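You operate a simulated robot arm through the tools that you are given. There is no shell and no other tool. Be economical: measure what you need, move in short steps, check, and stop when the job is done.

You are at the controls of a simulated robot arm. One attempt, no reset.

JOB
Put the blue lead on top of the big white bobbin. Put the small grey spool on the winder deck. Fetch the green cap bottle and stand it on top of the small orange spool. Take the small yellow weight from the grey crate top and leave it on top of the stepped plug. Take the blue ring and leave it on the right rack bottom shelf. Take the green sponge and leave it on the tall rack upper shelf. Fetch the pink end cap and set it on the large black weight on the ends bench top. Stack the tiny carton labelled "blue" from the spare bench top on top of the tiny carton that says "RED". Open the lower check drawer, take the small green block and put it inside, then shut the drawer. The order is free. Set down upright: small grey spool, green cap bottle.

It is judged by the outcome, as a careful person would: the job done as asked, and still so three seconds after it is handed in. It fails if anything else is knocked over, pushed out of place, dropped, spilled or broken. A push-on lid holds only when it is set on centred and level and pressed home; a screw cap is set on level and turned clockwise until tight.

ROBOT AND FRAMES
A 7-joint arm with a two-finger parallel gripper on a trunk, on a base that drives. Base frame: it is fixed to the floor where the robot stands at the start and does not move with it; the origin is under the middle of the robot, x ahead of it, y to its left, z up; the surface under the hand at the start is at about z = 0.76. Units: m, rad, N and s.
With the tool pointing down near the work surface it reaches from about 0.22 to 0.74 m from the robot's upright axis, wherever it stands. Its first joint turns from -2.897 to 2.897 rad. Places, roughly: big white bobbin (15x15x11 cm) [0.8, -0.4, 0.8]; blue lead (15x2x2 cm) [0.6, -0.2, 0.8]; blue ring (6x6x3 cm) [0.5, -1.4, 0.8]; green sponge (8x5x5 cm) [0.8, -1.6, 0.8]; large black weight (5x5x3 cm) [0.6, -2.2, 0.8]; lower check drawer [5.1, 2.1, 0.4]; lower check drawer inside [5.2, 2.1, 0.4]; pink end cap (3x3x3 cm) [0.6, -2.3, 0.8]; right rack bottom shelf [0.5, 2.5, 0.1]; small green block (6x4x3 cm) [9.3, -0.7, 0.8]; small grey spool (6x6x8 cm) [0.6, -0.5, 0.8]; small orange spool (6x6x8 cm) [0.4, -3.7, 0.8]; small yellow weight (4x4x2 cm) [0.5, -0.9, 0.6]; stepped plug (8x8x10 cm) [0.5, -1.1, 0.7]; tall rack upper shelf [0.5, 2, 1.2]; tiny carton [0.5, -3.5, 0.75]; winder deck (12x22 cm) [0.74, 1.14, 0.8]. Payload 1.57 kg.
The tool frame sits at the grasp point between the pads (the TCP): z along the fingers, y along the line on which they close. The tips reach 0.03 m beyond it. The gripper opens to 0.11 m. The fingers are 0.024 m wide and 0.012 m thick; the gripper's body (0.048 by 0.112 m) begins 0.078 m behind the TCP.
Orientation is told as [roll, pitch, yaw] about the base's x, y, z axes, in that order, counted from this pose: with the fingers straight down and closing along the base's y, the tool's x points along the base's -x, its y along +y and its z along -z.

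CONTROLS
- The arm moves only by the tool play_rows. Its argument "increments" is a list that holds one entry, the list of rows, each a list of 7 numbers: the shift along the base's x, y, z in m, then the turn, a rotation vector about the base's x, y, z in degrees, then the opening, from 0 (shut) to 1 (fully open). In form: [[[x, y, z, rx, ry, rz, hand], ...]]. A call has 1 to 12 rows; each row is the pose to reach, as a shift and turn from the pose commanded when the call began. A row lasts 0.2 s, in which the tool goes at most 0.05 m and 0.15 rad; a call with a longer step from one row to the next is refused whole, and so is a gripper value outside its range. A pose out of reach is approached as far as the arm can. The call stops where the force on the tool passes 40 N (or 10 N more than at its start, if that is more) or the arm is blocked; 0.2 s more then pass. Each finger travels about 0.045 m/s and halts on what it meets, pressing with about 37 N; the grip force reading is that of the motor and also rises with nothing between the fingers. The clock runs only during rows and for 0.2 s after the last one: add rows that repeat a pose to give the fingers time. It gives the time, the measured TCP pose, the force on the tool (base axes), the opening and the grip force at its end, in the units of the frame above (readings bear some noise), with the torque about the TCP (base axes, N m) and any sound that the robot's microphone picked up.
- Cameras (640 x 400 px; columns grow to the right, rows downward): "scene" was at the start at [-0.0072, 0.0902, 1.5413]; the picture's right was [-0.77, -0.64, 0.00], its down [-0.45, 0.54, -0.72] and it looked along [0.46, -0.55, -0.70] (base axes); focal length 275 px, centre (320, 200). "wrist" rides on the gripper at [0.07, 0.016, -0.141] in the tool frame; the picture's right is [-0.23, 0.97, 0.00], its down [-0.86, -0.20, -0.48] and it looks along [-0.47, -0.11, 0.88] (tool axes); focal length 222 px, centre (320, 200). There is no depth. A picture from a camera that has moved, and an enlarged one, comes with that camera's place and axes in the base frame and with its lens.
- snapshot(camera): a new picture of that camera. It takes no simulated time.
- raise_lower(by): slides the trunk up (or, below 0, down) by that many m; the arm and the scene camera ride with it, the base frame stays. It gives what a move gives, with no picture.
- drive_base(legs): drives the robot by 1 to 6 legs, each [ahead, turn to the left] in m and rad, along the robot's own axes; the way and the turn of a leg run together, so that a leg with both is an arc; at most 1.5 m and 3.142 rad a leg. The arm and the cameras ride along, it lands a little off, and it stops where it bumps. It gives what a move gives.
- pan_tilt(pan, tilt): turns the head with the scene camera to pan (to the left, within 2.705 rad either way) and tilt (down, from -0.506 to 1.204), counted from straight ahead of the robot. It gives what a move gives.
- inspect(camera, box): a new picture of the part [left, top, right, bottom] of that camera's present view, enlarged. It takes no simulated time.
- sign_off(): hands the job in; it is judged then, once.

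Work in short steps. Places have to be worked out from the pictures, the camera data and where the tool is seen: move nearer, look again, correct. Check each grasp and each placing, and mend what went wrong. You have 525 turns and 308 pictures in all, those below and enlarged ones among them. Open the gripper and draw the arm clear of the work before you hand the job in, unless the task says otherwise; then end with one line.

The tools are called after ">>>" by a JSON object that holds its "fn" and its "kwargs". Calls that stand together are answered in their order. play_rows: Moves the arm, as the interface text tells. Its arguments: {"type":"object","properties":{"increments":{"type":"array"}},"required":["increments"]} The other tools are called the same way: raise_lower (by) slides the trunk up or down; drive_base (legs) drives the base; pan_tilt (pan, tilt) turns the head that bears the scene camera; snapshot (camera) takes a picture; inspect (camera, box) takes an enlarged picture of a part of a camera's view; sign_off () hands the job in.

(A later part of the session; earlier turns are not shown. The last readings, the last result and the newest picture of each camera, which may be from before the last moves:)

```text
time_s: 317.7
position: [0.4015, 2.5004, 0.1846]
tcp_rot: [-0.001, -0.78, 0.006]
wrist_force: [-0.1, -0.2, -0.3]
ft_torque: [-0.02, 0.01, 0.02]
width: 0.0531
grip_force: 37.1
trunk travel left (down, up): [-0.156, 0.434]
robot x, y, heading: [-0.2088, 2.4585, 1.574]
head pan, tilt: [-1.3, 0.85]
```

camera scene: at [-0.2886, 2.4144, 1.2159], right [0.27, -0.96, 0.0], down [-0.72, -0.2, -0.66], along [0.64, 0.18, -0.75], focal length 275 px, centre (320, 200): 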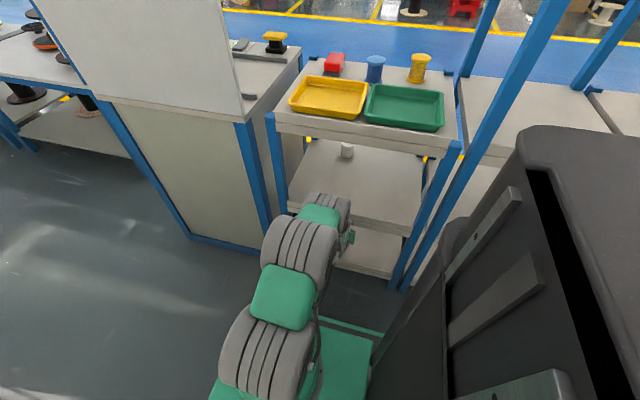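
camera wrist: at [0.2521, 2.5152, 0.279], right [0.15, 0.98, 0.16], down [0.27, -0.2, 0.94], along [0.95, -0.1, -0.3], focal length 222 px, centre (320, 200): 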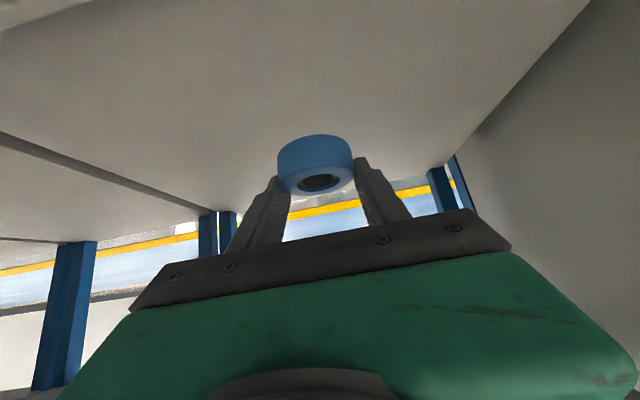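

>>> {"fn": "play_rows", "kwargs": {"increments": [[[0, 0, -0.006, 0, 0, 0, 0.3]]]}}

>>> {"fn": "play_rows", "kwargs": {"increments": [[[0, 0, -0.006, 0, 0, 0, 0.3]]]}}

>>> {"fn": "snapshot", "kwargs": {"camera": "wrist"}}

```text
time_s: 318.1
position: [0.4008, 2.5005, 0.179]
tcp_rot: [0.0, -0.779, 0.01]
wrist_force: [0.2, 0.4, -0.3]
ft_torque: [-0.01, -0.04, 0.0]
width: 0.0531
grip_force: 37.3
trunk travel left (down, up): [-0.156, 0.434]
robot x, y, heading: [-0.2094, 2.4551, 1.568]
head pan, tilt: [-1.3, 0.85]
```

```text
time_s: 318.5
position: [0.4019, 2.5018, 0.1728]
tcp_rot: [0.0, -0.78, 0.008]
wrist_force: [0.9, -0.2, 0.0]
ft_torque: [-0.01, -0.01, 0.0]
width: 0.0531
grip_force: 36.8
trunk travel left (down, up): [-0.156, 0.434]
robot x, y, heading: [-0.2116, 2.4564, 1.569]
head pan, tilt: [-1.3, 0.85]
```

```text
161 pictures are left
camera wrist: at [0.2525, 2.5151, 0.2242], right [0.15, 0.98, 0.16], down [0.27, -0.2, 0.94], along [0.95, -0.1, -0.3], focal length 222 px, centre (320, 200)
```

wrist: 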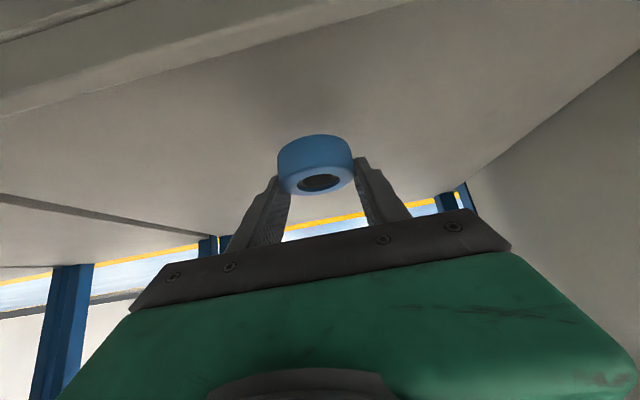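

Still no contact; continue.

>>> {"fn": "play_rows", "kwargs": {"increments": [[[0, 0, -0.006, 0, 0, 0, 0.3]]]}}

>>> {"fn": "play_rows", "kwargs": {"increments": [[[0, 0, -0.006, 0, 0, 0, 0.3]]]}}

>>> {"fn": "play_rows", "kwargs": {"increments": [[[0, 0, -0.006, 0, 0, 0, 0.3]]]}}

```text
time_s: 318.9
position: [0.4014, 2.5003, 0.1683]
tcp_rot: [0.001, -0.778, 0.008]
wrist_force: [-0.2, -0.5, -0.2]
ft_torque: [-0.01, -0.01, -0.01]
width: 0.0531
grip_force: 36.9
trunk travel left (down, up): [-0.156, 0.434]
robot x, y, heading: [-0.2106, 2.4541, 1.568]
head pan, tilt: [-1.3, 0.85]
```

```text
time_s: 319.3
position: [0.4011, 2.4999, 0.1616]
tcp_rot: [0.0, -0.781, 0.009]
wrist_force: [0.9, 0.2, -0.5]
ft_torque: [-0.01, 0.03, 0.03]
width: 0.0529
grip_force: 36.9
trunk travel left (down, up): [-0.156, 0.434]
robot x, y, heading: [-0.2078, 2.4525, 1.572]
head pan, tilt: [-1.3, 0.85]
```

```text
time_s: 319.7
position: [0.4018, 2.5003, 0.1557]
tcp_rot: [-0.001, -0.778, 0.008]
wrist_force: [-0.4, -0.1, -0.2]
ft_torque: [0.0, 0.02, -0.04]
width: 0.0531
grip_force: 37.1
trunk travel left (down, up): [-0.156, 0.434]
robot x, y, heading: [-0.2061, 2.4538, 1.572]
head pan, tilt: [-1.3, 0.85]
```

>>> {"fn": "play_rows", "kwargs": {"increments": [[[0, 0, -0.006, 0, 0, 0, 0.3]]]}}

>>> {"fn": "play_rows", "kwargs": {"increments": [[[0, 0, -0.006, 0, 0, 0, 0.3]]]}}

>>> {"fn": "play_rows", "kwargs": {"increments": [[[0, 0, -0.005, 0, 0, 0, 0.3]]]}}

```text
time_s: 320.1
position: [0.403, 2.5001, 0.1527]
tcp_rot: [0.001, -0.785, 0.009]
wrist_force: [-4.8, 0.1, 13.6]
ft_torque: [0.03, 0.46, -0.04]
width: 0.053
grip_force: 36.7
trunk travel left (down, up): [-0.156, 0.434]
robot x, y, heading: [-0.2128, 2.4548, 1.566]
head pan, tilt: [-1.3, 0.85]
```

```text
time_s: 320.5
position: [0.4067, 2.4996, 0.1491]
tcp_rot: [0.0, -0.792, 0.009]
wrist_force: [-7.8, 0.0, 36.1]
ft_torque: [0.02, -0.15, -0.08]
width: 0.0531
grip_force: 37.5
trunk travel left (down, up): [-0.156, 0.434]
robot x, y, heading: [-0.2107, 2.4555, 1.573]
head pan, tilt: [-1.3, 0.85]
```

```text
time_s: 320.8
position: [0.4106, 2.4999, 0.1493]
tcp_rot: [0.001, -0.799, 0.009]
wrist_force: [3.2, -0.3, 11.6]
ft_torque: [0.0, 0.17, -0.01]
width: 0.0528
grip_force: 37.0
trunk travel left (down, up): [-0.156, 0.434]
robot x, y, heading: [-0.2074, 2.4565, 1.569]
head pan, tilt: [-1.3, 0.85]
stopped in row 1: the force on the tool passed its limit at 57 N (the readings are from after the stop); the commanded pose is now the measured one
```

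Contact; the ring rests on the shelf. Ease, open, and withdraw along the finger axis.

>>> {"fn": "play_rows", "kwargs": {"increments": [[[0, 0, 0.002, 0, 0, 0, 0.4], [0, 0, 0.003, 0, 0, 0, 0.6], [0, 0, 0.003, 0, 0, 0, 0.8], [0, 0, 0.003, 0, 0, 0, 0.9], [-0.02, 0, 0.02, 0, 0, 0, 0.9], [-0.045, 0, 0.045, 0, 0, 0, 0.9], [-0.075, 0, 0.075, 0, 0, 0, 0.9], [-0.1, 0, 0.1, 0, 0, 0, 0.9], [-0.13, 0, 0.12, 0, 0, 0, 0.9]]]}}

>>> {"fn": "snapshot", "kwargs": {"camera": "wrist"}}

```text
time_s: 322.8
position: [0.2786, 2.4991, 0.267]
tcp_rot: [-0.001, -0.789, 0.008]
wrist_force: [-0.4, 0.1, 0.5]
ft_torque: [-0.05, -0.03, 0.01]
width: 0.0993
grip_force: 0.1
trunk travel left (down, up): [-0.156, 0.434]
robot x, y, heading: [-0.2095, 2.4521, 1.566]
head pan, tilt: [-1.3, 0.85]
```

```text
160 pictures are left
camera wrist: at [0.1288, 2.5138, 0.3163], right [0.15, 0.98, 0.16], down [0.26, -0.2, 0.94], along [0.95, -0.1, -0.29], focal length 222 px, centre (320, 200)
```

wrist: 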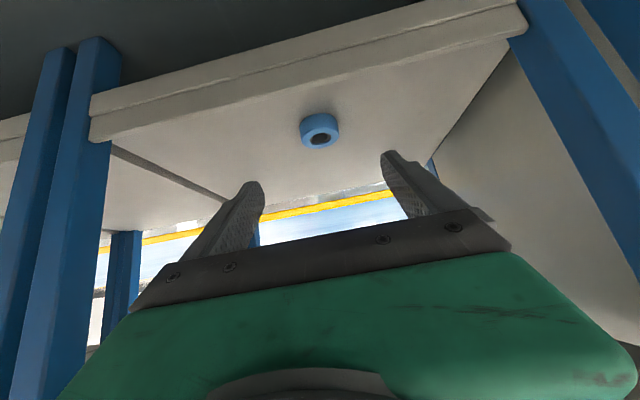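

The ring rests on the bottom shelf. The remaining jobs (sponge, grey spool, deck, block, drawer) are all reachable from the aisle side, so I withdraw the arm, raise the trunk and look ahead for the way into the aisle.

>>> {"fn": "play_rows", "kwargs": {"increments": [[[-0.03, 0, 0.03, 0, 0, 0, 0.9], [-0.06, 0, 0.07, 0, 0, 0, 0.9], [-0.08, 0, 0.11, 0, 0, 0, 0.9], [-0.09, 0, 0.15, 0, 0, 0, 0.9], [-0.1, 0, 0.19, 0, 0, 0, 0.9], [-0.1, 0.02, 0.23, 0, 0, 0, 0.9]]]}}

>>> {"fn": "raise_lower", "kwargs": {"by": 0.31}}

>>> {"fn": "pan_tilt", "kwargs": {"pan": -0.2, "tilt": 0.35}}

>>> {"fn": "snapshot", "kwargs": {"camera": "scene"}}

```text
time_s: 324.1
position: [0.1727, 2.5204, 0.4968]
tcp_rot: [-0.003, -0.789, 0.01]
wrist_force: [0.4, 0.3, -0.5]
ft_torque: [-0.02, 0.03, -0.02]
width: 0.099
grip_force: 0.1
trunk travel left (down, up): [-0.156, 0.434]
robot x, y, heading: [-0.2115, 2.4543, 1.574]
head pan, tilt: [-1.3, 0.85]
```

```text
time_s: 327.2
position: [0.174, 2.5212, 0.808]
tcp_rot: [-0.001, -0.79, 0.009]
wrist_force: [0.6, 0.3, 0.2]
ft_torque: [0.0, 0.0, -0.01]
width: 0.099
grip_force: 0.0
trunk travel left (down, up): [-0.466, 0.124]
robot x, y, heading: [-0.2113, 2.4596, 1.57]
head pan, tilt: [-1.3, 0.85]
```

```text
time_s: 328.6
position: [0.1734, 2.521, 0.8089]
tcp_rot: [0.001, -0.791, 0.009]
wrist_force: [-0.5, 0.3, -0.9]
ft_torque: [-0.01, -0.03, -0.04]
width: 0.0988
grip_force: 0.1
trunk travel left (down, up): [-0.466, 0.124]
robot x, y, heading: [-0.2059, 2.4563, 1.565]
head pan, tilt: [-0.201, 0.351]
```

```text
159 pictures are left
camera scene: at [-0.3453, 2.4848, 1.5695], right [0.98, -0.2, 0.0], down [-0.07, -0.34, -0.94], along [0.19, 0.92, -0.34], focal length 275 px, centre (320, 200)
```

scene: 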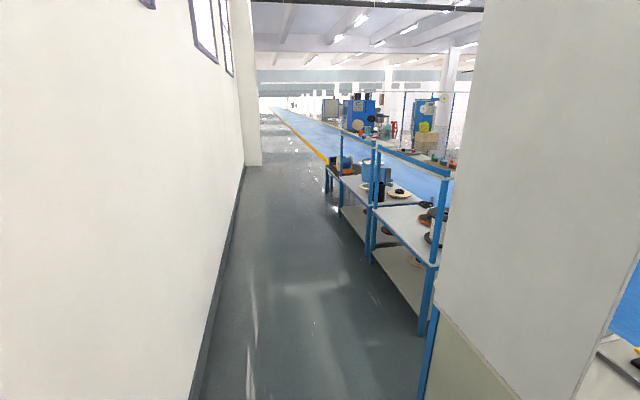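

The shelving ends at y ≈ 7, opening to the aisle. I tuck the arm to the front and drive along.

>>> {"fn": "play_rows", "kwargs": {"increments": [[[-0.011, 0.046, 0.012, 0, 0, 7, 0.9], [-0.027, 0.09, 0.024, 0, 0, 14, 0.9], [-0.049, 0.132, 0.036, 0, 0, 21, 0.9], [-0.075, 0.17, 0.048, 0, 0, 28, 0.9], [-0.106, 0.206, 0.06, 0, 0, 35, 0.9], [-0.141, 0.237, 0.072, 0, 0, 42, 0.9], [-0.18, 0.264, 0.084, 0, 0, 49, 0.9], [-0.222, 0.286, 0.096, 0, 0, 56, 0.9], [-0.266, 0.303, 0.108, 0, 0, 63, 0.9]]]}}

>>> {"fn": "drive_base", "kwargs": {"legs": [[1.5, 0], [1.4, 0]]}}

>>> {"fn": "snapshot", "kwargs": {"camera": "scene"}}

```text
time_s: 330.5
position: [-0.014, 2.7411, 0.8526]
tcp_rot: [-0.061, -0.62, 0.829]
wrist_force: [0.2, 0.2, 0.1]
ft_torque: [-0.01, -0.03, -0.04]
width: 0.099
grip_force: 0.1
trunk travel left (down, up): [-0.466, 0.124]
robot x, y, heading: [-0.2087, 2.4565, 1.57]
head pan, tilt: [-0.201, 0.351]
stopped in row 9: the arm was blocked; the commanded pose is now the measured one
```

```text
time_s: 344.5
position: [-0.026, 5.642, 0.8553]
tcp_rot: [-0.061, -0.621, 0.841]
wrist_force: [-0.3, -0.4, -0.7]
ft_torque: [0.02, 0.01, 0.0]
width: 0.099
grip_force: 0.0
trunk travel left (down, up): [-0.466, 0.124]
robot x, y, heading: [-0.2195, 5.3544, 1.584]
head pan, tilt: [-0.201, 0.351]
```

```text
158 pictures are left
camera scene: at [-0.3546, 5.3806, 1.5696], right [0.98, -0.19, 0.0], down [-0.06, -0.34, -0.94], along [0.18, 0.92, -0.34], focal length 275 px, centre (320, 200)
```

scene: 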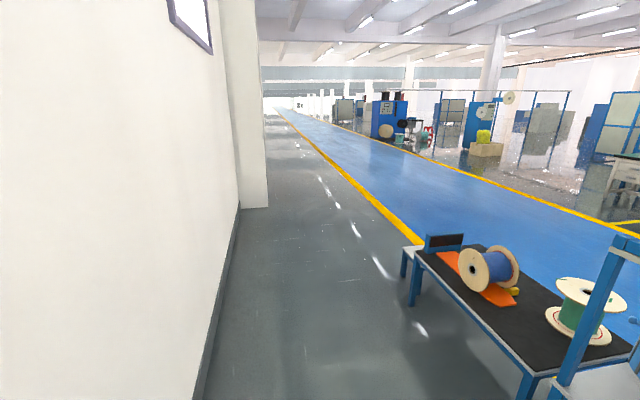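

Drive past the end, turn into the aisle and head back along -y with the benches on the arm's free (right) side.

>>> {"fn": "drive_base", "kwargs": {"legs": [[1.3, 0], [1.15, 0]]}}

>>> {"fn": "drive_base", "kwargs": {"legs": [[0, -1.584], [1.5, 0], [0.35, 0], [0, -1.571]]}}

>>> {"fn": "pan_tilt", "kwargs": {"pan": -0.2, "tilt": 0.4}}

>>> {"fn": "snapshot", "kwargs": {"camera": "scene"}}

```text
time_s: 356.4
position: [-0.0691, 8.0764, 0.854]
tcp_rot: [-0.062, -0.613, 0.862]
wrist_force: [-0.7, -0.2, 0.1]
ft_torque: [-0.03, 0.01, 0.01]
width: 0.0989
grip_force: 0.0
trunk travel left (down, up): [-0.466, 0.124]
robot x, y, heading: [-0.2526, 7.7868, 1.603]
head pan, tilt: [-0.201, 0.351]
```

```text
time_s: 373.2
position: [1.3866, 7.5495, 0.8514]
tcp_rot: [-0.065, -0.61, -2.261]
wrist_force: [-0.1, -0.2, -0.2]
ft_torque: [-0.02, 0.04, 0.0]
width: 0.0989
grip_force: 0.1
trunk travel left (down, up): [-0.466, 0.124]
robot x, y, heading: [1.5674, 7.8447, -1.522]
head pan, tilt: [-0.201, 0.351]
```

```text
time_s: 373.8
position: [1.3851, 7.5502, 0.8514]
tcp_rot: [-0.064, -0.607, -2.264]
wrist_force: [-0.7, -0.3, -0.2]
ft_torque: [-0.01, 0.02, 0.05]
width: 0.0991
grip_force: 0.1
trunk travel left (down, up): [-0.466, 0.124]
robot x, y, heading: [1.5689, 7.842, -1.523]
head pan, tilt: [-0.201, 0.4]
```

```text
157 pictures are left
camera scene: at [1.704, 7.8173, 1.565], right [-0.99, 0.15, 0.0], down [0.06, 0.38, -0.92], along [-0.14, -0.91, -0.39], focal length 275 px, centre (320, 200)
```

scene: 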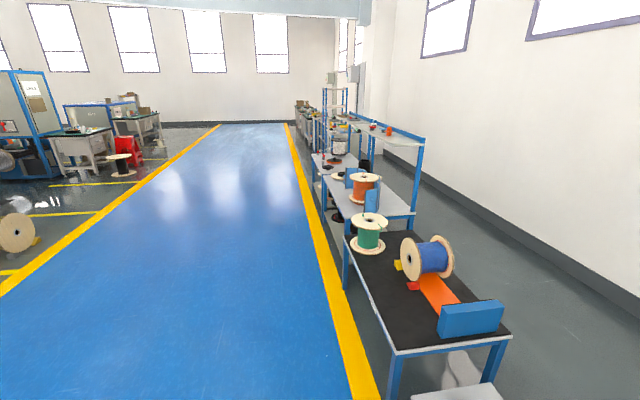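

In the aisle. Straighten and drive -y toward the sponge.

>>> {"fn": "drive_base", "kwargs": {"legs": [[0, -0.055], [1.5, 0], [1.5, 0], [1.5, 0], [1.5, 0]]}}

>>> {"fn": "pan_tilt", "kwargs": {"pan": -0.5, "tilt": 0.5}}

>>> {"fn": "snapshot", "kwargs": {"camera": "scene"}}

```text
time_s: 402.9
position: [1.3697, 1.5198, 0.8497]
tcp_rot: [-0.064, -0.608, -2.294]
wrist_force: [-0.3, 0.1, 0.0]
ft_torque: [-0.01, -0.02, 0.01]
width: 0.0992
grip_force: 0.1
trunk travel left (down, up): [-0.466, 0.124]
robot x, y, heading: [1.5602, 1.8073, -1.554]
head pan, tilt: [-0.201, 0.4]
```

```text
time_s: 403.7
position: [1.3689, 1.5197, 0.8506]
tcp_rot: [-0.065, -0.607, -2.297]
wrist_force: [0.5, -0.3, -1.1]
ft_torque: [0.02, -0.01, -0.01]
width: 0.0991
grip_force: 0.1
trunk travel left (down, up): [-0.466, 0.124]
robot x, y, heading: [1.5571, 1.8076, -1.553]
head pan, tilt: [-0.499, 0.499]
```

```text
156 pictures are left
camera scene: at [1.6718, 1.7868, 1.556], right [-0.89, 0.46, 0.0], down [0.22, 0.42, -0.88], along [-0.41, -0.78, -0.48], focal length 275 px, centre (320, 200)
```

scene: 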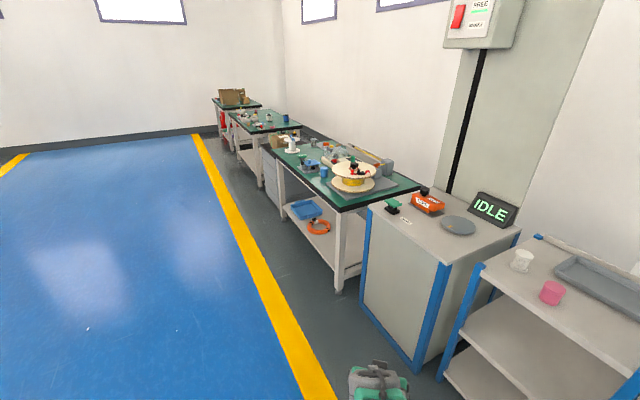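

I see the winder cabinet: the deck area (0.74, 1.14) is the free top surface near the aisle edge. Continue to the sponge at y ≈ -1.6.

>>> {"fn": "drive_base", "kwargs": {"legs": [[0, -0.03], [1.5, 0], [1.5, 0], [0.2, 0]]}}

>>> {"fn": "pan_tilt", "kwargs": {"pan": -1.3, "tilt": 0.8}}

>>> {"fn": "snapshot", "kwargs": {"camera": "scene"}}

```text
time_s: 419.7
position: [1.2416, -1.6631, 0.8505]
tcp_rot: [-0.064, -0.607, -2.356]
wrist_force: [0.6, -0.3, -0.3]
ft_torque: [0.0, 0.0, -0.02]
width: 0.099
grip_force: 0.2
trunk travel left (down, up): [-0.466, 0.124]
robot x, y, heading: [1.4495, -1.3928, -1.617]
head pan, tilt: [-0.499, 0.499]
```

```text
time_s: 420.9
position: [1.2425, -1.6625, 0.8507]
tcp_rot: [-0.067, -0.603, -2.358]
wrist_force: [0.4, -0.2, 0.8]
ft_torque: [-0.01, 0.0, 0.03]
width: 0.099
grip_force: 0.0
trunk travel left (down, up): [-0.466, 0.124]
robot x, y, heading: [1.448, -1.3899, -1.621]
head pan, tilt: [-1.3, 0.799]
```

```text
155 pictures are left
camera scene: at [1.5281, -1.3558, 1.5301], right [-0.22, 0.97, 0.0], down [0.7, 0.16, -0.7], along [-0.68, -0.16, -0.72], focal length 275 px, centre (320, 200)
```

scene: 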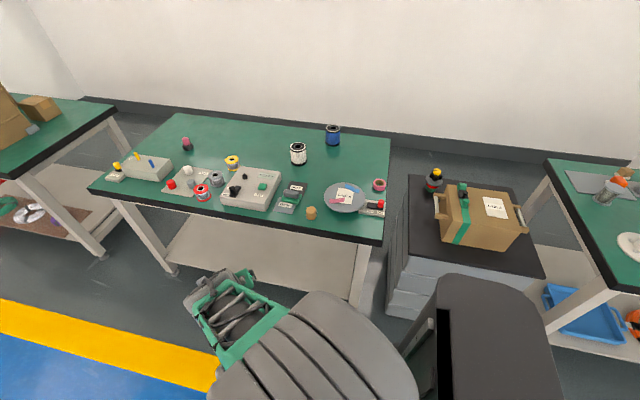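

>>> {"fn": "inspect", "kwargs": {"camera": "scene", "box": [200, 140, 400, 250]}}

```text
3.20 times, centred on (300, 195) of scene
camera zoom: at [1.5281, -1.3558, 1.5301], right [-0.22, 0.97, 0.0], down [0.7, 0.16, -0.7], along [-0.68, -0.16, -0.72], focal length 880 px, centre (384, 216)
```

zoom: 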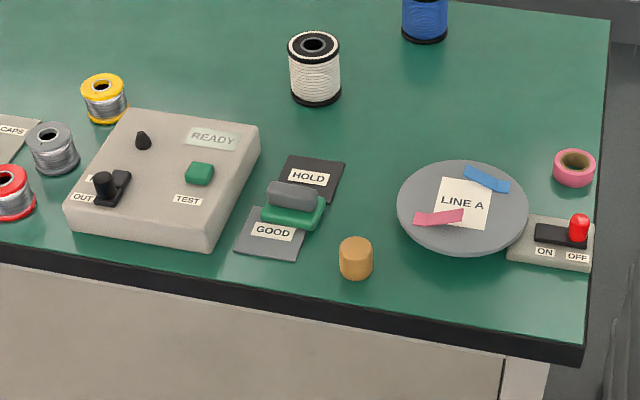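

The green sponge (green pad with grey top) is at ≈ (0.822, -1.633), rotated about -6°. I bring the hand over, turning it to point at -x.

>>> {"fn": "play_rows", "kwargs": {"increments": [[[0, 0, 0.04, 0, 0, 0, 0.9], [0, 0, 0.08, 0, 0, 0, 0.9], [-0.03, 0.005, 0.11, 0, 0, -6.5, 0.9], [-0.06, 0.01, 0.13, 0, 0, -13, 0.9], [-0.095, 0.015, 0.13, 0, 0, -19.5, 0.9], [-0.13, 0.02, 0.13, 0, 0, -26, 0.9], [-0.165, 0.025, 0.13, 0, 0, -32.5, 0.9], [-0.2, 0.03, 0.13, 0, 0, -39, 0.9], [-0.235, 0.035, 0.13, 0, 0, -45, 0.9], [-0.27, 0.04, 0.13, 0, 0, -51.5, 0.9]]]}}

>>> {"fn": "snapshot", "kwargs": {"camera": "wrist"}}

```text
time_s: 421.4
position: [1.2627, -1.6247, 0.8386]
tcp_rot: [-0.129, -0.38, -2.342]
wrist_force: [0.2, -0.7, 0.0]
ft_torque: [0.04, -0.05, -0.01]
width: 0.0992
grip_force: 0.0
trunk travel left (down, up): [-0.466, 0.124]
robot x, y, heading: [1.4523, -1.3882, -1.615]
head pan, tilt: [-1.3, 0.799]
stopped in row 2: the arm was blocked; the commanded pose is now the measured one
```

```text
153 pictures are left
camera wrist: at [1.3678, -1.5641, 0.9412], right [0.51, -0.86, -0.03], down [-0.52, -0.34, 0.78], along [-0.68, -0.39, -0.62], focal length 222 px, centre (320, 200)
```

wrist: 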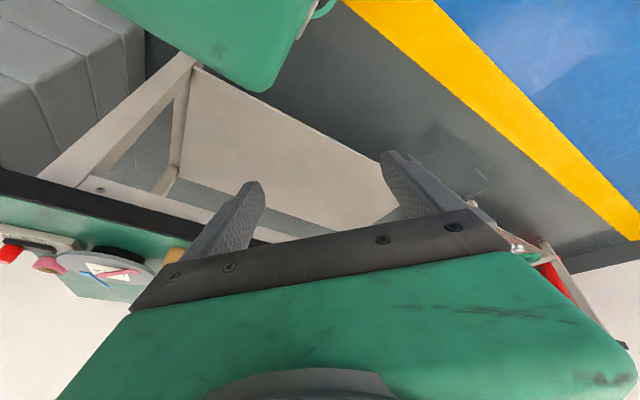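

The tucked arm is jammed against itself; I extend outward first, then up.

>>> {"fn": "play_rows", "kwargs": {"increments": [[[-0.025, -0.02, 0.0, 0, 0, -2, 0.9], [-0.05, -0.03, 0.01, 0, 0, -6, 0.9], [-0.08, -0.03, 0.02, 0, 0, -12, 0.9], [-0.115, -0.03, 0.04, 0, 0, -18, 0.9], [-0.15, -0.03, 0.06, 0, 0, -24, 0.9], [-0.185, -0.03, 0.08, 0, 0, -30, 0.9], [-0.22, -0.02, 0.1, 0, 0, -36, 0.9], [-0.255, -0.01, 0.12, 0, 0, -42, 0.9], [-0.285, 0, 0.14, 0, 0, -48, 0.9]]]}}

>>> {"fn": "snapshot", "kwargs": {"camera": "scene"}}

```text
time_s: 423.4
position: [0.9734, -1.628, 0.9841]
tcp_rot: [-0.12, -0.396, 3.103]
wrist_force: [0.0, 0.0, -0.1]
ft_torque: [0.03, 0.0, 0.01]
width: 0.0988
grip_force: 0.1
trunk travel left (down, up): [-0.466, 0.124]
robot x, y, heading: [1.4503, -1.388, -1.617]
head pan, tilt: [-1.3, 0.799]
```

```text
152 pictures are left
camera scene: at [1.5277, -1.3559, 1.5299], right [-0.22, 0.97, 0.0], down [0.7, 0.16, -0.7], along [-0.68, -0.15, -0.72], focal length 275 px, centre (320, 200)
```

scene: 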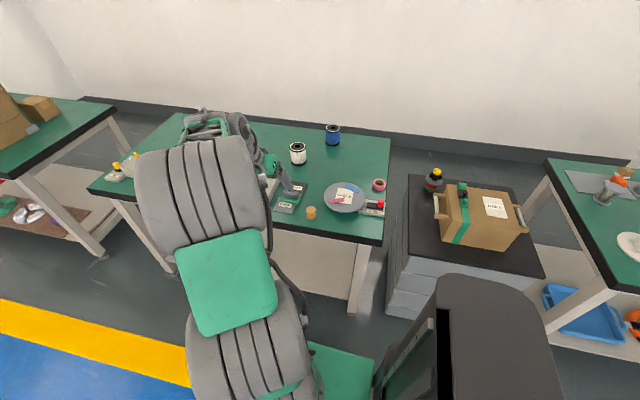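

Set the 45° pitch and level roll while approaching the pre-grasp point.

>>> {"fn": "play_rows", "kwargs": {"increments": [[[-0.02, -0.003, -0.02, -1.6, 5.6, -0.4, 0.9], [-0.04, -0.006, -0.04, -3.2, 11.1, -0.8, 0.9], [-0.06, -0.01, -0.06, -4.7, 16.7, -1.1, 0.9], [-0.08, -0.013, -0.085, -6.3, 22.3, -1.5, 0.9], [-0.08, -0.013, -0.085, -6.3, 22.3, -1.5, 0.9]]]}}

>>> {"fn": "snapshot", "kwargs": {"camera": "wrist"}}

```text
time_s: 424.6
position: [0.8969, -1.6399, 0.8994]
tcp_rot: [0.056, -0.774, 2.976]
wrist_force: [-0.9, 0.1, -1.5]
ft_torque: [-0.01, 0.01, 0.02]
width: 0.0991
grip_force: 0.0
trunk travel left (down, up): [-0.466, 0.124]
robot x, y, heading: [1.4483, -1.3886, -1.616]
head pan, tilt: [-1.3, 0.799]
```

```text
151 pictures are left
camera wrist: at [1.0424, -1.6732, 0.9518], right [-0.28, -0.94, 0.2], down [-0.25, 0.27, 0.93], along [-0.93, 0.21, -0.31], focal length 222 px, centre (320, 200)
```

wrist: 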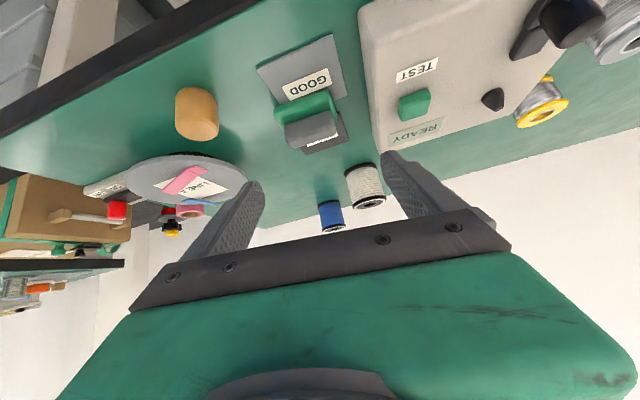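

Sponge centre ≈ (0.83, -1.632), 7.5 cm long. Correct the tilt and move in with the fingers at its ends.

>>> {"fn": "play_rows", "kwargs": {"increments": [[[-0.003, 0, -0.02, 2.3, 0.2, 0.9, 0.9], [-0.006, 0.001, -0.038, 2.3, 0.2, 0.9, 0.9], [-0.03, 0.003, -0.062, 2.3, 0.2, 0.9, 0.9], [-0.05, 0.006, -0.082, 2.3, 0.2, 0.9, 0.9]]]}}

>>> {"fn": "snapshot", "kwargs": {"camera": "wrist"}}

```text
time_s: 425.6
position: [0.8448, -1.6344, 0.8166]
tcp_rot: [-0.002, -0.783, 3.033]
wrist_force: [-0.7, -0.5, 0.2]
ft_torque: [0.04, -0.02, -0.01]
width: 0.099
grip_force: 0.1
trunk travel left (down, up): [-0.466, 0.124]
robot x, y, heading: [1.4454, -1.3893, -1.617]
head pan, tilt: [-1.3, 0.799]
```

```text
150 pictures are left
camera wrist: at [0.9915, -1.6665, 0.8669], right [-0.27, -0.95, 0.16], down [-0.25, 0.23, 0.94], along [-0.93, 0.21, -0.29], focal length 222 px, centre (320, 200)
```

wrist: 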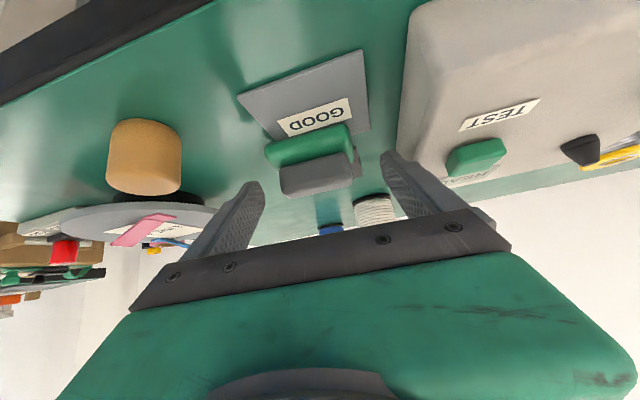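

Nearly centred; shift 7 mm to +y, finish the approach and close.

>>> {"fn": "play_rows", "kwargs": {"increments": [[[-0.006, 0.007, -0.006, 0, 0, 0, 0.9], [-0.019, 0.008, -0.02, 0, 0, 0, 0.9], [-0.019, 0.008, -0.02, 0, 0, 0, 0.7], [-0.019, 0.008, -0.02, 0, 0, 0, 0.5], [-0.019, 0.008, -0.02, 0, 0, 0, 0.5], [-0.019, 0.008, -0.02, 0, 0, 0, 0.5]]]}}

>>> {"fn": "snapshot", "kwargs": {"camera": "wrist"}}

```text
time_s: 427.0
position: [0.8263, -1.6259, 0.7965]
tcp_rot: [-0.003, -0.782, 3.033]
wrist_force: [-0.4, 0.1, 0.4]
ft_torque: [0.01, 0.01, 0.0]
width: 0.0689
grip_force: 32.8
trunk travel left (down, up): [-0.466, 0.124]
robot x, y, heading: [1.45, -1.3907, -1.62]
head pan, tilt: [-1.3, 0.799]
```

```text
149 pictures are left
camera wrist: at [0.9734, -1.6586, 0.8481], right [-0.27, -0.95, 0.16], down [-0.25, 0.23, 0.94], along [-0.93, 0.21, -0.29], focal length 222 px, centre (320, 200)
```

wrist: 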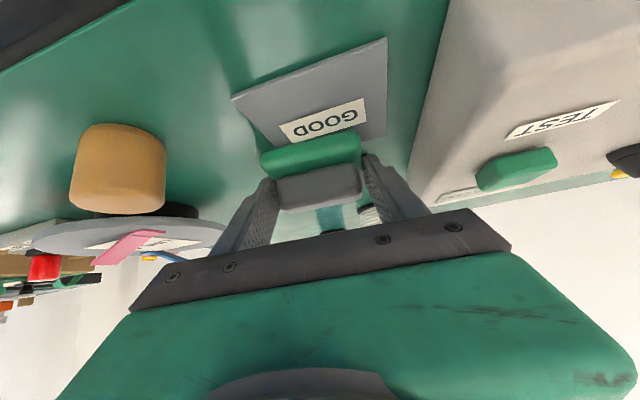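

Gripped (6.9 cm). Lift and check that it comes along.

>>> {"fn": "play_rows", "kwargs": {"increments": [[[0, 0, 0.04, 0, 0, 0, 0.5], [0, 0, 0.08, 0, 0, 0, 0.5], [0.03, 0, 0.115, 0, 0, 0, 0.5], [0.07, 0, 0.14, 0, 0, 0, 0.5], [0.11, 0, 0.16, 0, 0, 0, 0.5]]]}}

>>> {"fn": "snapshot", "kwargs": {"camera": "wrist"}}

```text
time_s: 428.2
position: [0.9373, -1.6273, 0.9579]
tcp_rot: [0.001, -0.782, 3.034]
wrist_force: [0.2, 0.6, -0.6]
ft_torque: [0.0, 0.0, -0.01]
width: 0.0689
grip_force: 37.1
trunk travel left (down, up): [-0.466, 0.124]
robot x, y, heading: [1.4527, -1.3904, -1.619]
head pan, tilt: [-1.3, 0.799]
```

```text
148 pictures are left
camera wrist: at [1.0834, -1.6596, 1.0088], right [-0.27, -0.95, 0.16], down [-0.25, 0.23, 0.94], along [-0.93, 0.21, -0.29], focal length 222 px, centre (320, 200)
```

wrist: 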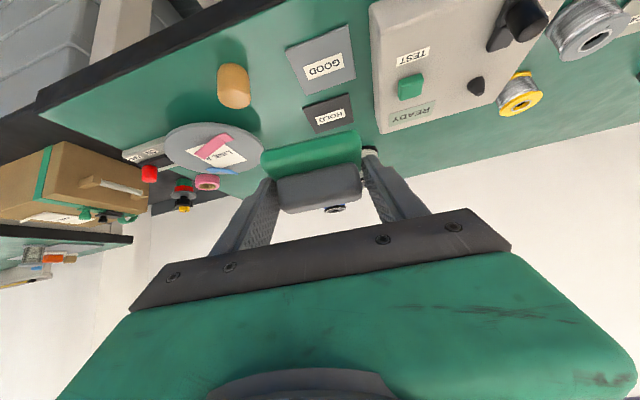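

Sponge held. Draw in clear of the benches and reverse along the aisle to the tall rack.

>>> {"fn": "play_rows", "kwargs": {"increments": [[[0.04, 0, 0.02, 0, 0, 0, 0.5], [0.08, 0, 0.04, 0, 0, 0, 0.5], [0.12, 0, 0.05, 0, 0, 0, 0.5], [0.14, 0, 0.05, 0, 0, 0, 0.5]]]}}

>>> {"fn": "drive_base", "kwargs": {"legs": [[0, 0.05], [-1.5, 0], [-1.5, 0], [-0.45, 0]]}}

>>> {"fn": "snapshot", "kwargs": {"camera": "scene"}}

```text
time_s: 429.2
position: [1.077, -1.6254, 1.0072]
tcp_rot: [0.0, -0.782, 3.031]
wrist_force: [0.7, -0.9, -0.3]
ft_torque: [-0.03, 0.0, -0.01]
width: 0.069
grip_force: 36.8
trunk travel left (down, up): [-0.466, 0.124]
robot x, y, heading: [1.4482, -1.3867, -1.623]
head pan, tilt: [-1.3, 0.799]
```

```text
time_s: 446.3
position: [1.0723, 1.7914, 1.0083]
tcp_rot: [0.0, -0.781, 3.083]
wrist_force: [0.0, -0.4, -0.7]
ft_torque: [0.01, 0.0, 0.03]
width: 0.0685
grip_force: 36.9
trunk travel left (down, up): [-0.466, 0.124]
robot x, y, heading: [1.4284, 2.0475, -1.564]
head pan, tilt: [-1.3, 0.799]
```

```text
147 pictures are left
camera scene: at [1.5096, 2.0839, 1.5299], right [-0.27, 0.96, 0.0], down [0.69, 0.19, -0.7], along [-0.67, -0.19, -0.72], focal length 275 px, centre (320, 200)
```

scene: 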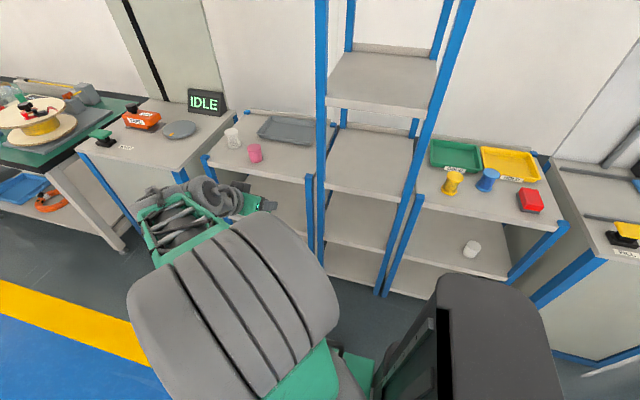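

Tall rack upper shelf: z ≈ 1.14, aisle edge x ≈ 0.75, y 1.90–2.19. I bring the base closer and raise the trunk.

>>> {"fn": "drive_base", "kwargs": {"legs": [[0, -0.5], [0.38, 0], [0, 0.5], [-0.36, 0]]}}

>>> {"fn": "raise_lower", "kwargs": {"by": 0.11}}

>>> {"fn": "snapshot", "kwargs": {"camera": "scene"}}

```text
time_s: 453.4
position: [0.8933, 1.8214, 1.007]
tcp_rot: [-0.002, -0.783, 3.085]
wrist_force: [0.2, 0.5, -0.5]
ft_torque: [0.0, 0.03, 0.01]
width: 0.0687
grip_force: 37.0
trunk travel left (down, up): [-0.466, 0.124]
robot x, y, heading: [1.2549, 2.0786, -1.565]
head pan, tilt: [-1.3, 0.799]
```

```text
time_s: 454.9
position: [0.8917, 1.821, 1.1173]
tcp_rot: [-0.002, -0.781, 3.084]
wrist_force: [0.0, -0.6, 0.2]
ft_torque: [0.04, 0.0, -0.01]
width: 0.0685
grip_force: 36.7
trunk travel left (down, up): [-0.576, 0.014]
robot x, y, heading: [1.2529, 2.072, -1.564]
head pan, tilt: [-1.3, 0.799]
```

```text
146 pictures are left
camera scene: at [1.3293, 2.1133, 1.6399], right [-0.27, 0.96, 0.0], down [0.69, 0.2, -0.7], along [-0.67, -0.19, -0.72], focal length 275 px, centre (320, 200)
```

scene: 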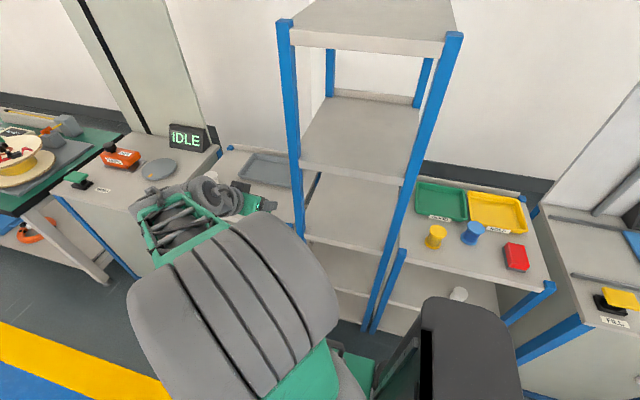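

Shelf surface z ≈ 1.155, next one above at 1.44. I raise the sponge and line up with the bay's middle (y ≈ 2.04) outside the rack.

>>> {"fn": "play_rows", "kwargs": {"increments": [[[0, 0.02, 0.045, 0, 0, 0, 0.5], [-0.01, 0.04, 0.09, 0, 0, 0, 0.5], [-0.02, 0.08, 0.115, 0, 0, 0, 0.5], [-0.025, 0.125, 0.115, 0, 0, 0, 0.5], [-0.025, 0.17, 0.115, 0, 0, 0, 0.5], [-0.025, 0.215, 0.115, 0, 0, 0, 0.5]]]}}

>>> {"fn": "snapshot", "kwargs": {"camera": "wrist"}}

>>> {"fn": "snapshot", "kwargs": {"camera": "scene"}}

```text
refused: row 2 steps farther than a row can; nothing moved
```

```text
145 pictures are left
camera wrist: at [1.0408, 1.7951, 1.1678], right [-0.22, -0.96, 0.16], down [-0.26, 0.21, 0.94], along [-0.94, 0.16, -0.29], focal length 222 px, centre (320, 200)
```

wrist: 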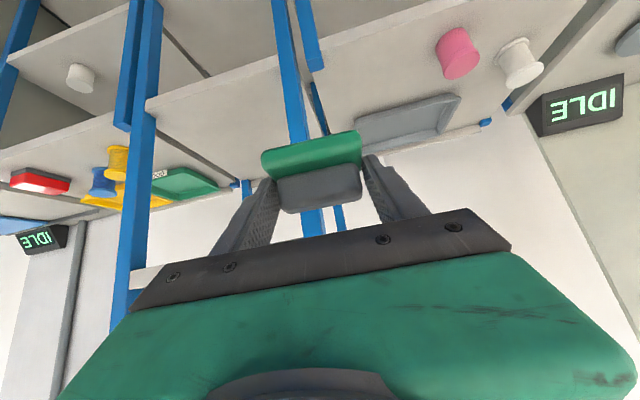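

```text
144 pictures are left
camera scene: at [1.3293, 2.1133, 1.6399], right [-0.27, 0.96, 0.0], down [0.69, 0.2, -0.7], along [-0.67, -0.19, -0.72], focal length 275 px, centre (320, 200)
```

scene: 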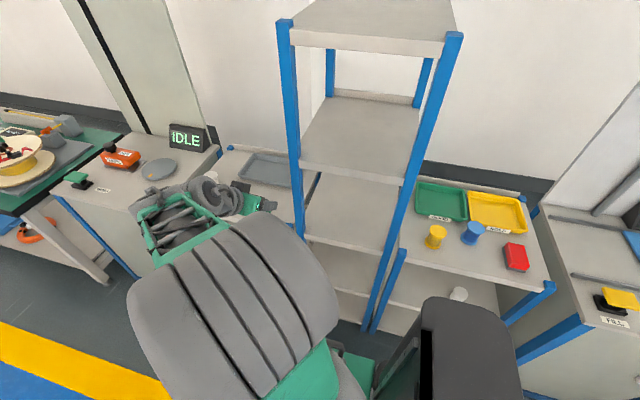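

Refused for step length; resend with shorter steps.

>>> {"fn": "play_rows", "kwargs": {"increments": [[[0, 0, 0.045, 0, 0, 0, 0.5], [-0.005, 0.01, 0.09, 0, 0, 0, 0.5], [-0.015, 0.045, 0.115, 0, 0, 0, 0.5], [-0.025, 0.09, 0.115, 0, 0, 0, 0.5], [-0.025, 0.135, 0.115, 0, 0, 0, 0.5], [-0.025, 0.18, 0.115, 0, 0, 0, 0.5], [-0.025, 0.218, 0.115, 0, 0, 0, 0.5]]]}}

>>> {"fn": "snapshot", "kwargs": {"camera": "wrist"}}

>>> {"fn": "snapshot", "kwargs": {"camera": "scene"}}

```text
time_s: 456.5
position: [0.8695, 2.0378, 1.234]
tcp_rot: [-0.002, -0.781, 3.086]
wrist_force: [-0.1, -0.1, 0.4]
ft_torque: [0.0, 0.03, 0.02]
width: 0.0685
grip_force: 37.2
trunk travel left (down, up): [-0.576, 0.014]
robot x, y, heading: [1.2532, 2.0761, -1.568]
head pan, tilt: [-1.3, 0.799]
```

```text
143 pictures are left
camera wrist: at [1.0162, 2.012, 1.2855], right [-0.22, -0.96, 0.16], down [-0.26, 0.21, 0.94], along [-0.94, 0.16, -0.29], focal length 222 px, centre (320, 200)
```

wrist: 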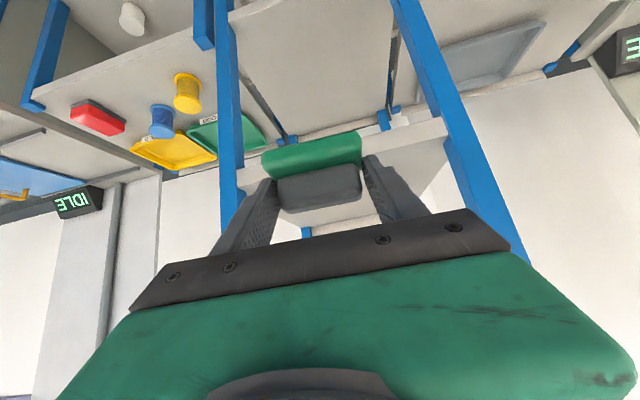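

```text
142 pictures are left
camera scene: at [1.3282, 2.1134, 1.64], right [-0.27, 0.96, 0.0], down [0.69, 0.19, -0.7], along [-0.67, -0.19, -0.72], focal length 275 px, centre (320, 200)
```

scene: 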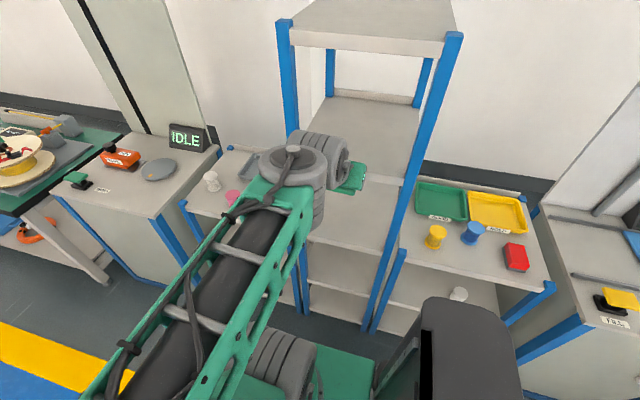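

Lined up. Enter the bay and lower toward the shelf.

>>> {"fn": "play_rows", "kwargs": {"increments": [[[-0.04, 0, 0, 0, 0, 0, 0.5], [-0.08, 0, 0, 0, 0, 0, 0.5], [-0.12, 0, 0, 0, 0, 0, 0.5], [-0.16, 0, 0, 0, 0, 0, 0.5], [-0.2, 0, 0, 0, 0, 0, 0.5]]]}}

>>> {"fn": "snapshot", "kwargs": {"camera": "wrist"}}

>>> {"fn": "snapshot", "kwargs": {"camera": "scene"}}

```text
time_s: 457.7
position: [0.6681, 2.0402, 1.2323]
tcp_rot: [-0.002, -0.781, 3.083]
wrist_force: [0.5, 0.0, -0.4]
ft_torque: [-0.01, 0.02, 0.0]
width: 0.0685
grip_force: 37.2
trunk travel left (down, up): [-0.576, 0.014]
robot x, y, heading: [1.2497, 2.0799, -1.566]
head pan, tilt: [-1.3, 0.799]
```

```text
141 pictures are left
camera wrist: at [0.8166, 2.015, 1.2817], right [-0.22, -0.96, 0.16], down [-0.26, 0.21, 0.94], along [-0.94, 0.16, -0.3], focal length 222 px, centre (320, 200)
```

wrist: 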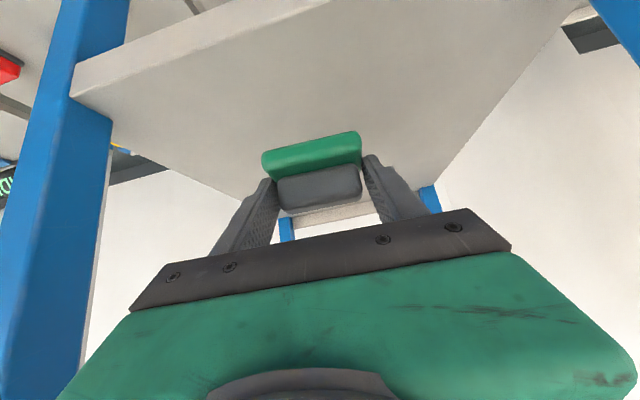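

```text
140 pictures are left
camera scene: at [1.3284, 2.1134, 1.6399], right [-0.27, 0.96, 0.0], down [0.69, 0.2, -0.7], along [-0.67, -0.19, -0.72], focal length 275 px, centre (320, 200)
```

scene: 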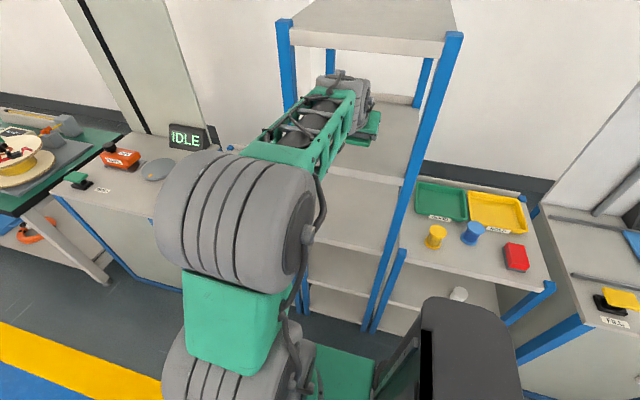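

Inside the bay. Lower in steps to contact.

>>> {"fn": "play_rows", "kwargs": {"increments": [[[0, 0, -0.02, 0, 0, 0, 0.5], [0, 0, -0.032, 0, 0, 0, 0.5]]]}}

>>> {"fn": "play_rows", "kwargs": {"increments": [[[0, 0, -0.005, 0, 0, 0, 0.5]]]}}

>>> {"fn": "play_rows", "kwargs": {"increments": [[[0, 0, -0.005, 0, 0, 0, 0.5]]]}}

```text
time_s: 458.3
position: [0.669, 2.0401, 1.1992]
tcp_rot: [-0.002, -0.781, 3.085]
wrist_force: [-0.9, 0.0, -0.6]
ft_torque: [-0.01, 0.01, -0.02]
width: 0.0687
grip_force: 37.2
trunk travel left (down, up): [-0.576, 0.014]
robot x, y, heading: [1.2522, 2.075, -1.565]
head pan, tilt: [-1.3, 0.799]
```

```text
time_s: 458.7
position: [0.6682, 2.0395, 1.1938]
tcp_rot: [-0.001, -0.782, 3.083]
wrist_force: [0.4, -0.3, -0.8]
ft_torque: [-0.02, 0.02, 0.01]
width: 0.0688
grip_force: 37.2
trunk travel left (down, up): [-0.576, 0.014]
robot x, y, heading: [1.2521, 2.0762, -1.566]
head pan, tilt: [-1.3, 0.799]
```

```text
time_s: 459.1
position: [0.6667, 2.039, 1.1887]
tcp_rot: [-0.002, -0.782, 3.083]
wrist_force: [-0.1, -0.5, -0.9]
ft_torque: [0.01, 0.01, -0.01]
width: 0.0686
grip_force: 37.4
trunk travel left (down, up): [-0.576, 0.014]
robot x, y, heading: [1.2514, 2.0753, -1.569]
head pan, tilt: [-1.3, 0.799]
```

>>> {"fn": "play_rows", "kwargs": {"increments": [[[0, 0, -0.004, 0, 0, 0, 0.5]]]}}

>>> {"fn": "play_rows", "kwargs": {"increments": [[[0, 0, -0.004, 0, 0, 0, 0.5]]]}}

>>> {"fn": "snapshot", "kwargs": {"camera": "wrist"}}

```text
time_s: 459.5
position: [0.6677, 2.0387, 1.1857]
tcp_rot: [-0.002, -0.783, 3.085]
wrist_force: [-0.1, 0.3, -0.8]
ft_torque: [-0.01, 0.0, -0.02]
width: 0.0687
grip_force: 36.6
trunk travel left (down, up): [-0.576, 0.014]
robot x, y, heading: [1.2464, 2.0804, -1.567]
head pan, tilt: [-1.3, 0.799]
```

```text
time_s: 459.9
position: [0.668, 2.0395, 1.1823]
tcp_rot: [0.001, -0.785, 3.085]
wrist_force: [-1.1, 1.0, 2.9]
ft_torque: [-0.03, -0.01, 0.04]
width: 0.0688
grip_force: 36.6
trunk travel left (down, up): [-0.576, 0.014]
robot x, y, heading: [1.2494, 2.0764, -1.564]
head pan, tilt: [-1.3, 0.799]
```

```text
139 pictures are left
camera wrist: at [0.8158, 2.0133, 1.2335], right [-0.22, -0.96, 0.16], down [-0.26, 0.21, 0.94], along [-0.94, 0.16, -0.29], focal length 222 px, centre (320, 200)
```

wrist: 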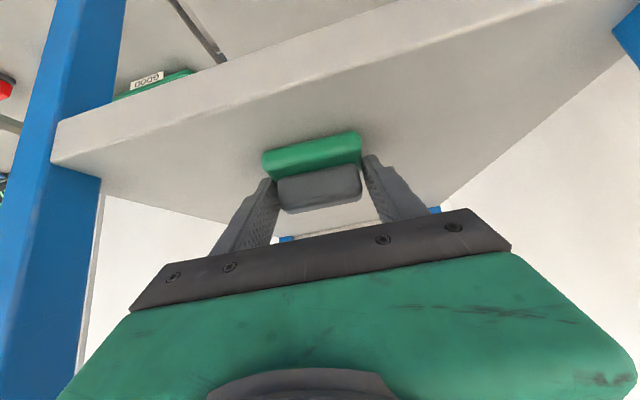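

Contact begins. One more millimetre, release and withdraw along the finger axis.

>>> {"fn": "play_rows", "kwargs": {"increments": [[[0, 0, -0.001, 0, 0, 0, 0.55], [0, 0, -0.001, 0, 0, 0, 0.75], [0, 0, -0.001, 0, 0, 0, 0.9], [0, 0, -0.001, 0, 0, 0, 0.95], [0.02, 0, 0.02, 0, 0, 0, 0.95], [0.05, 0, 0.045, 0, 0, 0, 0.95], [0.09, 0, 0.06, 0, 0, 0, 0.95], [0.13, 0, 0.075, 0, 0, 0, 0.95], [0.17, 0, 0.08, 0, 0, 0, 0.95], [0.21, 0, 0.08, 0, 0, 0, 0.95]]]}}

>>> {"fn": "snapshot", "kwargs": {"camera": "wrist"}}

```text
time_s: 462.1
position: [0.8802, 2.0377, 1.2648]
tcp_rot: [-0.003, -0.78, 3.084]
wrist_force: [-0.3, -0.9, -0.8]
ft_torque: [-0.01, 0.0, 0.01]
width: 0.1044
grip_force: 0.0
trunk travel left (down, up): [-0.576, 0.014]
robot x, y, heading: [1.2544, 2.0787, -1.568]
head pan, tilt: [-1.3, 0.799]
```

```text
138 pictures are left
camera wrist: at [1.0285, 2.0123, 1.3156], right [-0.22, -0.96, 0.16], down [-0.26, 0.21, 0.94], along [-0.94, 0.16, -0.29], focal length 222 px, centre (320, 200)
```

wrist: 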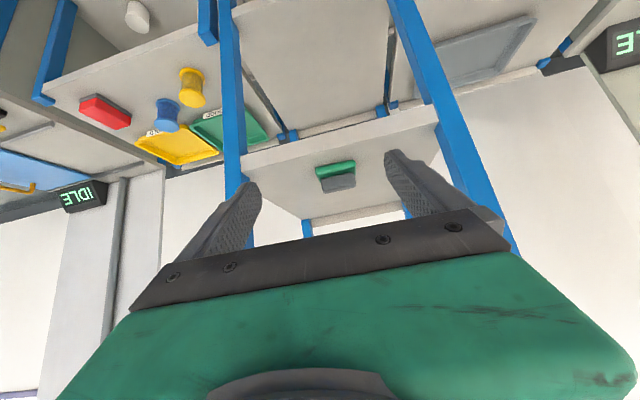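

Sponge sits on the upper shelf. Now drive -y along the aisle to the grey spool (hand kept high).

>>> {"fn": "drive_base", "kwargs": {"legs": [[1.4, 0], [1.15, 0]]}}

>>> {"fn": "pan_tilt", "kwargs": {"pan": -1.4, "tilt": 0.9}}

>>> {"fn": "snapshot", "kwargs": {"camera": "scene"}}

>>> {"fn": "snapshot", "kwargs": {"camera": "wrist"}}

```text
time_s: 474.4
position: [0.8807, -0.481, 1.2639]
tcp_rot: [-0.001, -0.782, 3.069]
wrist_force: [1.4, 0.8, 0.3]
ft_torque: [0.0, 0.01, -0.01]
width: 0.1046
grip_force: 0.0
trunk travel left (down, up): [-0.576, 0.014]
robot x, y, heading: [1.2565, -0.447, -1.582]
head pan, tilt: [-1.3, 0.799]
```

```text
time_s: 475.1
position: [0.8796, -0.481, 1.2642]
tcp_rot: [-0.002, -0.783, 3.069]
wrist_force: [-0.2, 0.2, -0.4]
ft_torque: [0.03, 0.01, -0.02]
width: 0.1044
grip_force: 0.2
trunk travel left (down, up): [-0.576, 0.014]
robot x, y, heading: [1.2533, -0.4451, -1.579]
head pan, tilt: [-1.4, 0.901]
```

```text
137 pictures are left
camera scene: at [1.3359, -0.4033, 1.632], right [-0.16, 0.99, 0.0], down [0.77, 0.13, -0.62], along [-0.61, -0.1, -0.78], focal length 275 px, centre (320, 200)
```

scene: 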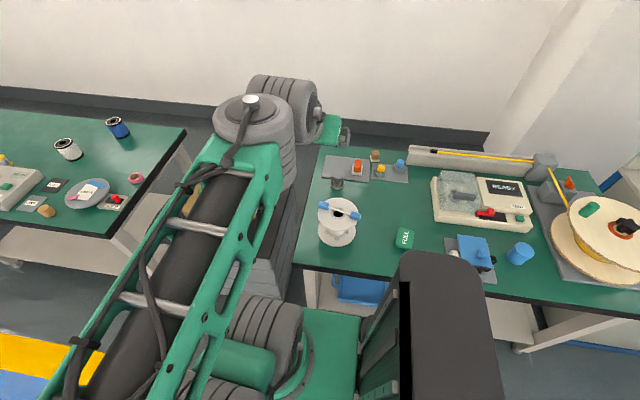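

```text
136 pictures are left
camera wrist: at [1.0289, -0.5085, 1.3155], right [-0.23, -0.96, 0.16], down [-0.25, 0.22, 0.94], along [-0.94, 0.18, -0.29], focal length 222 px, centre (320, 200)
```

wrist: 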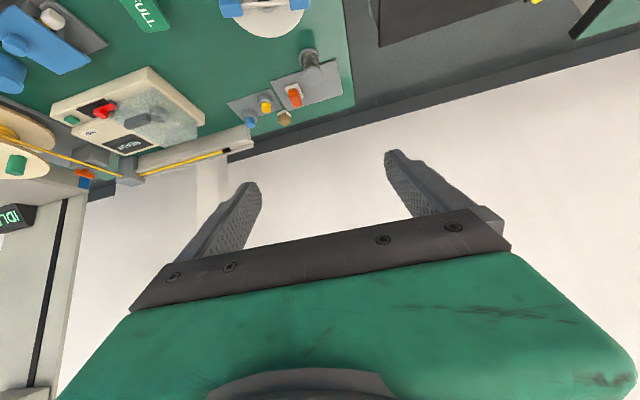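

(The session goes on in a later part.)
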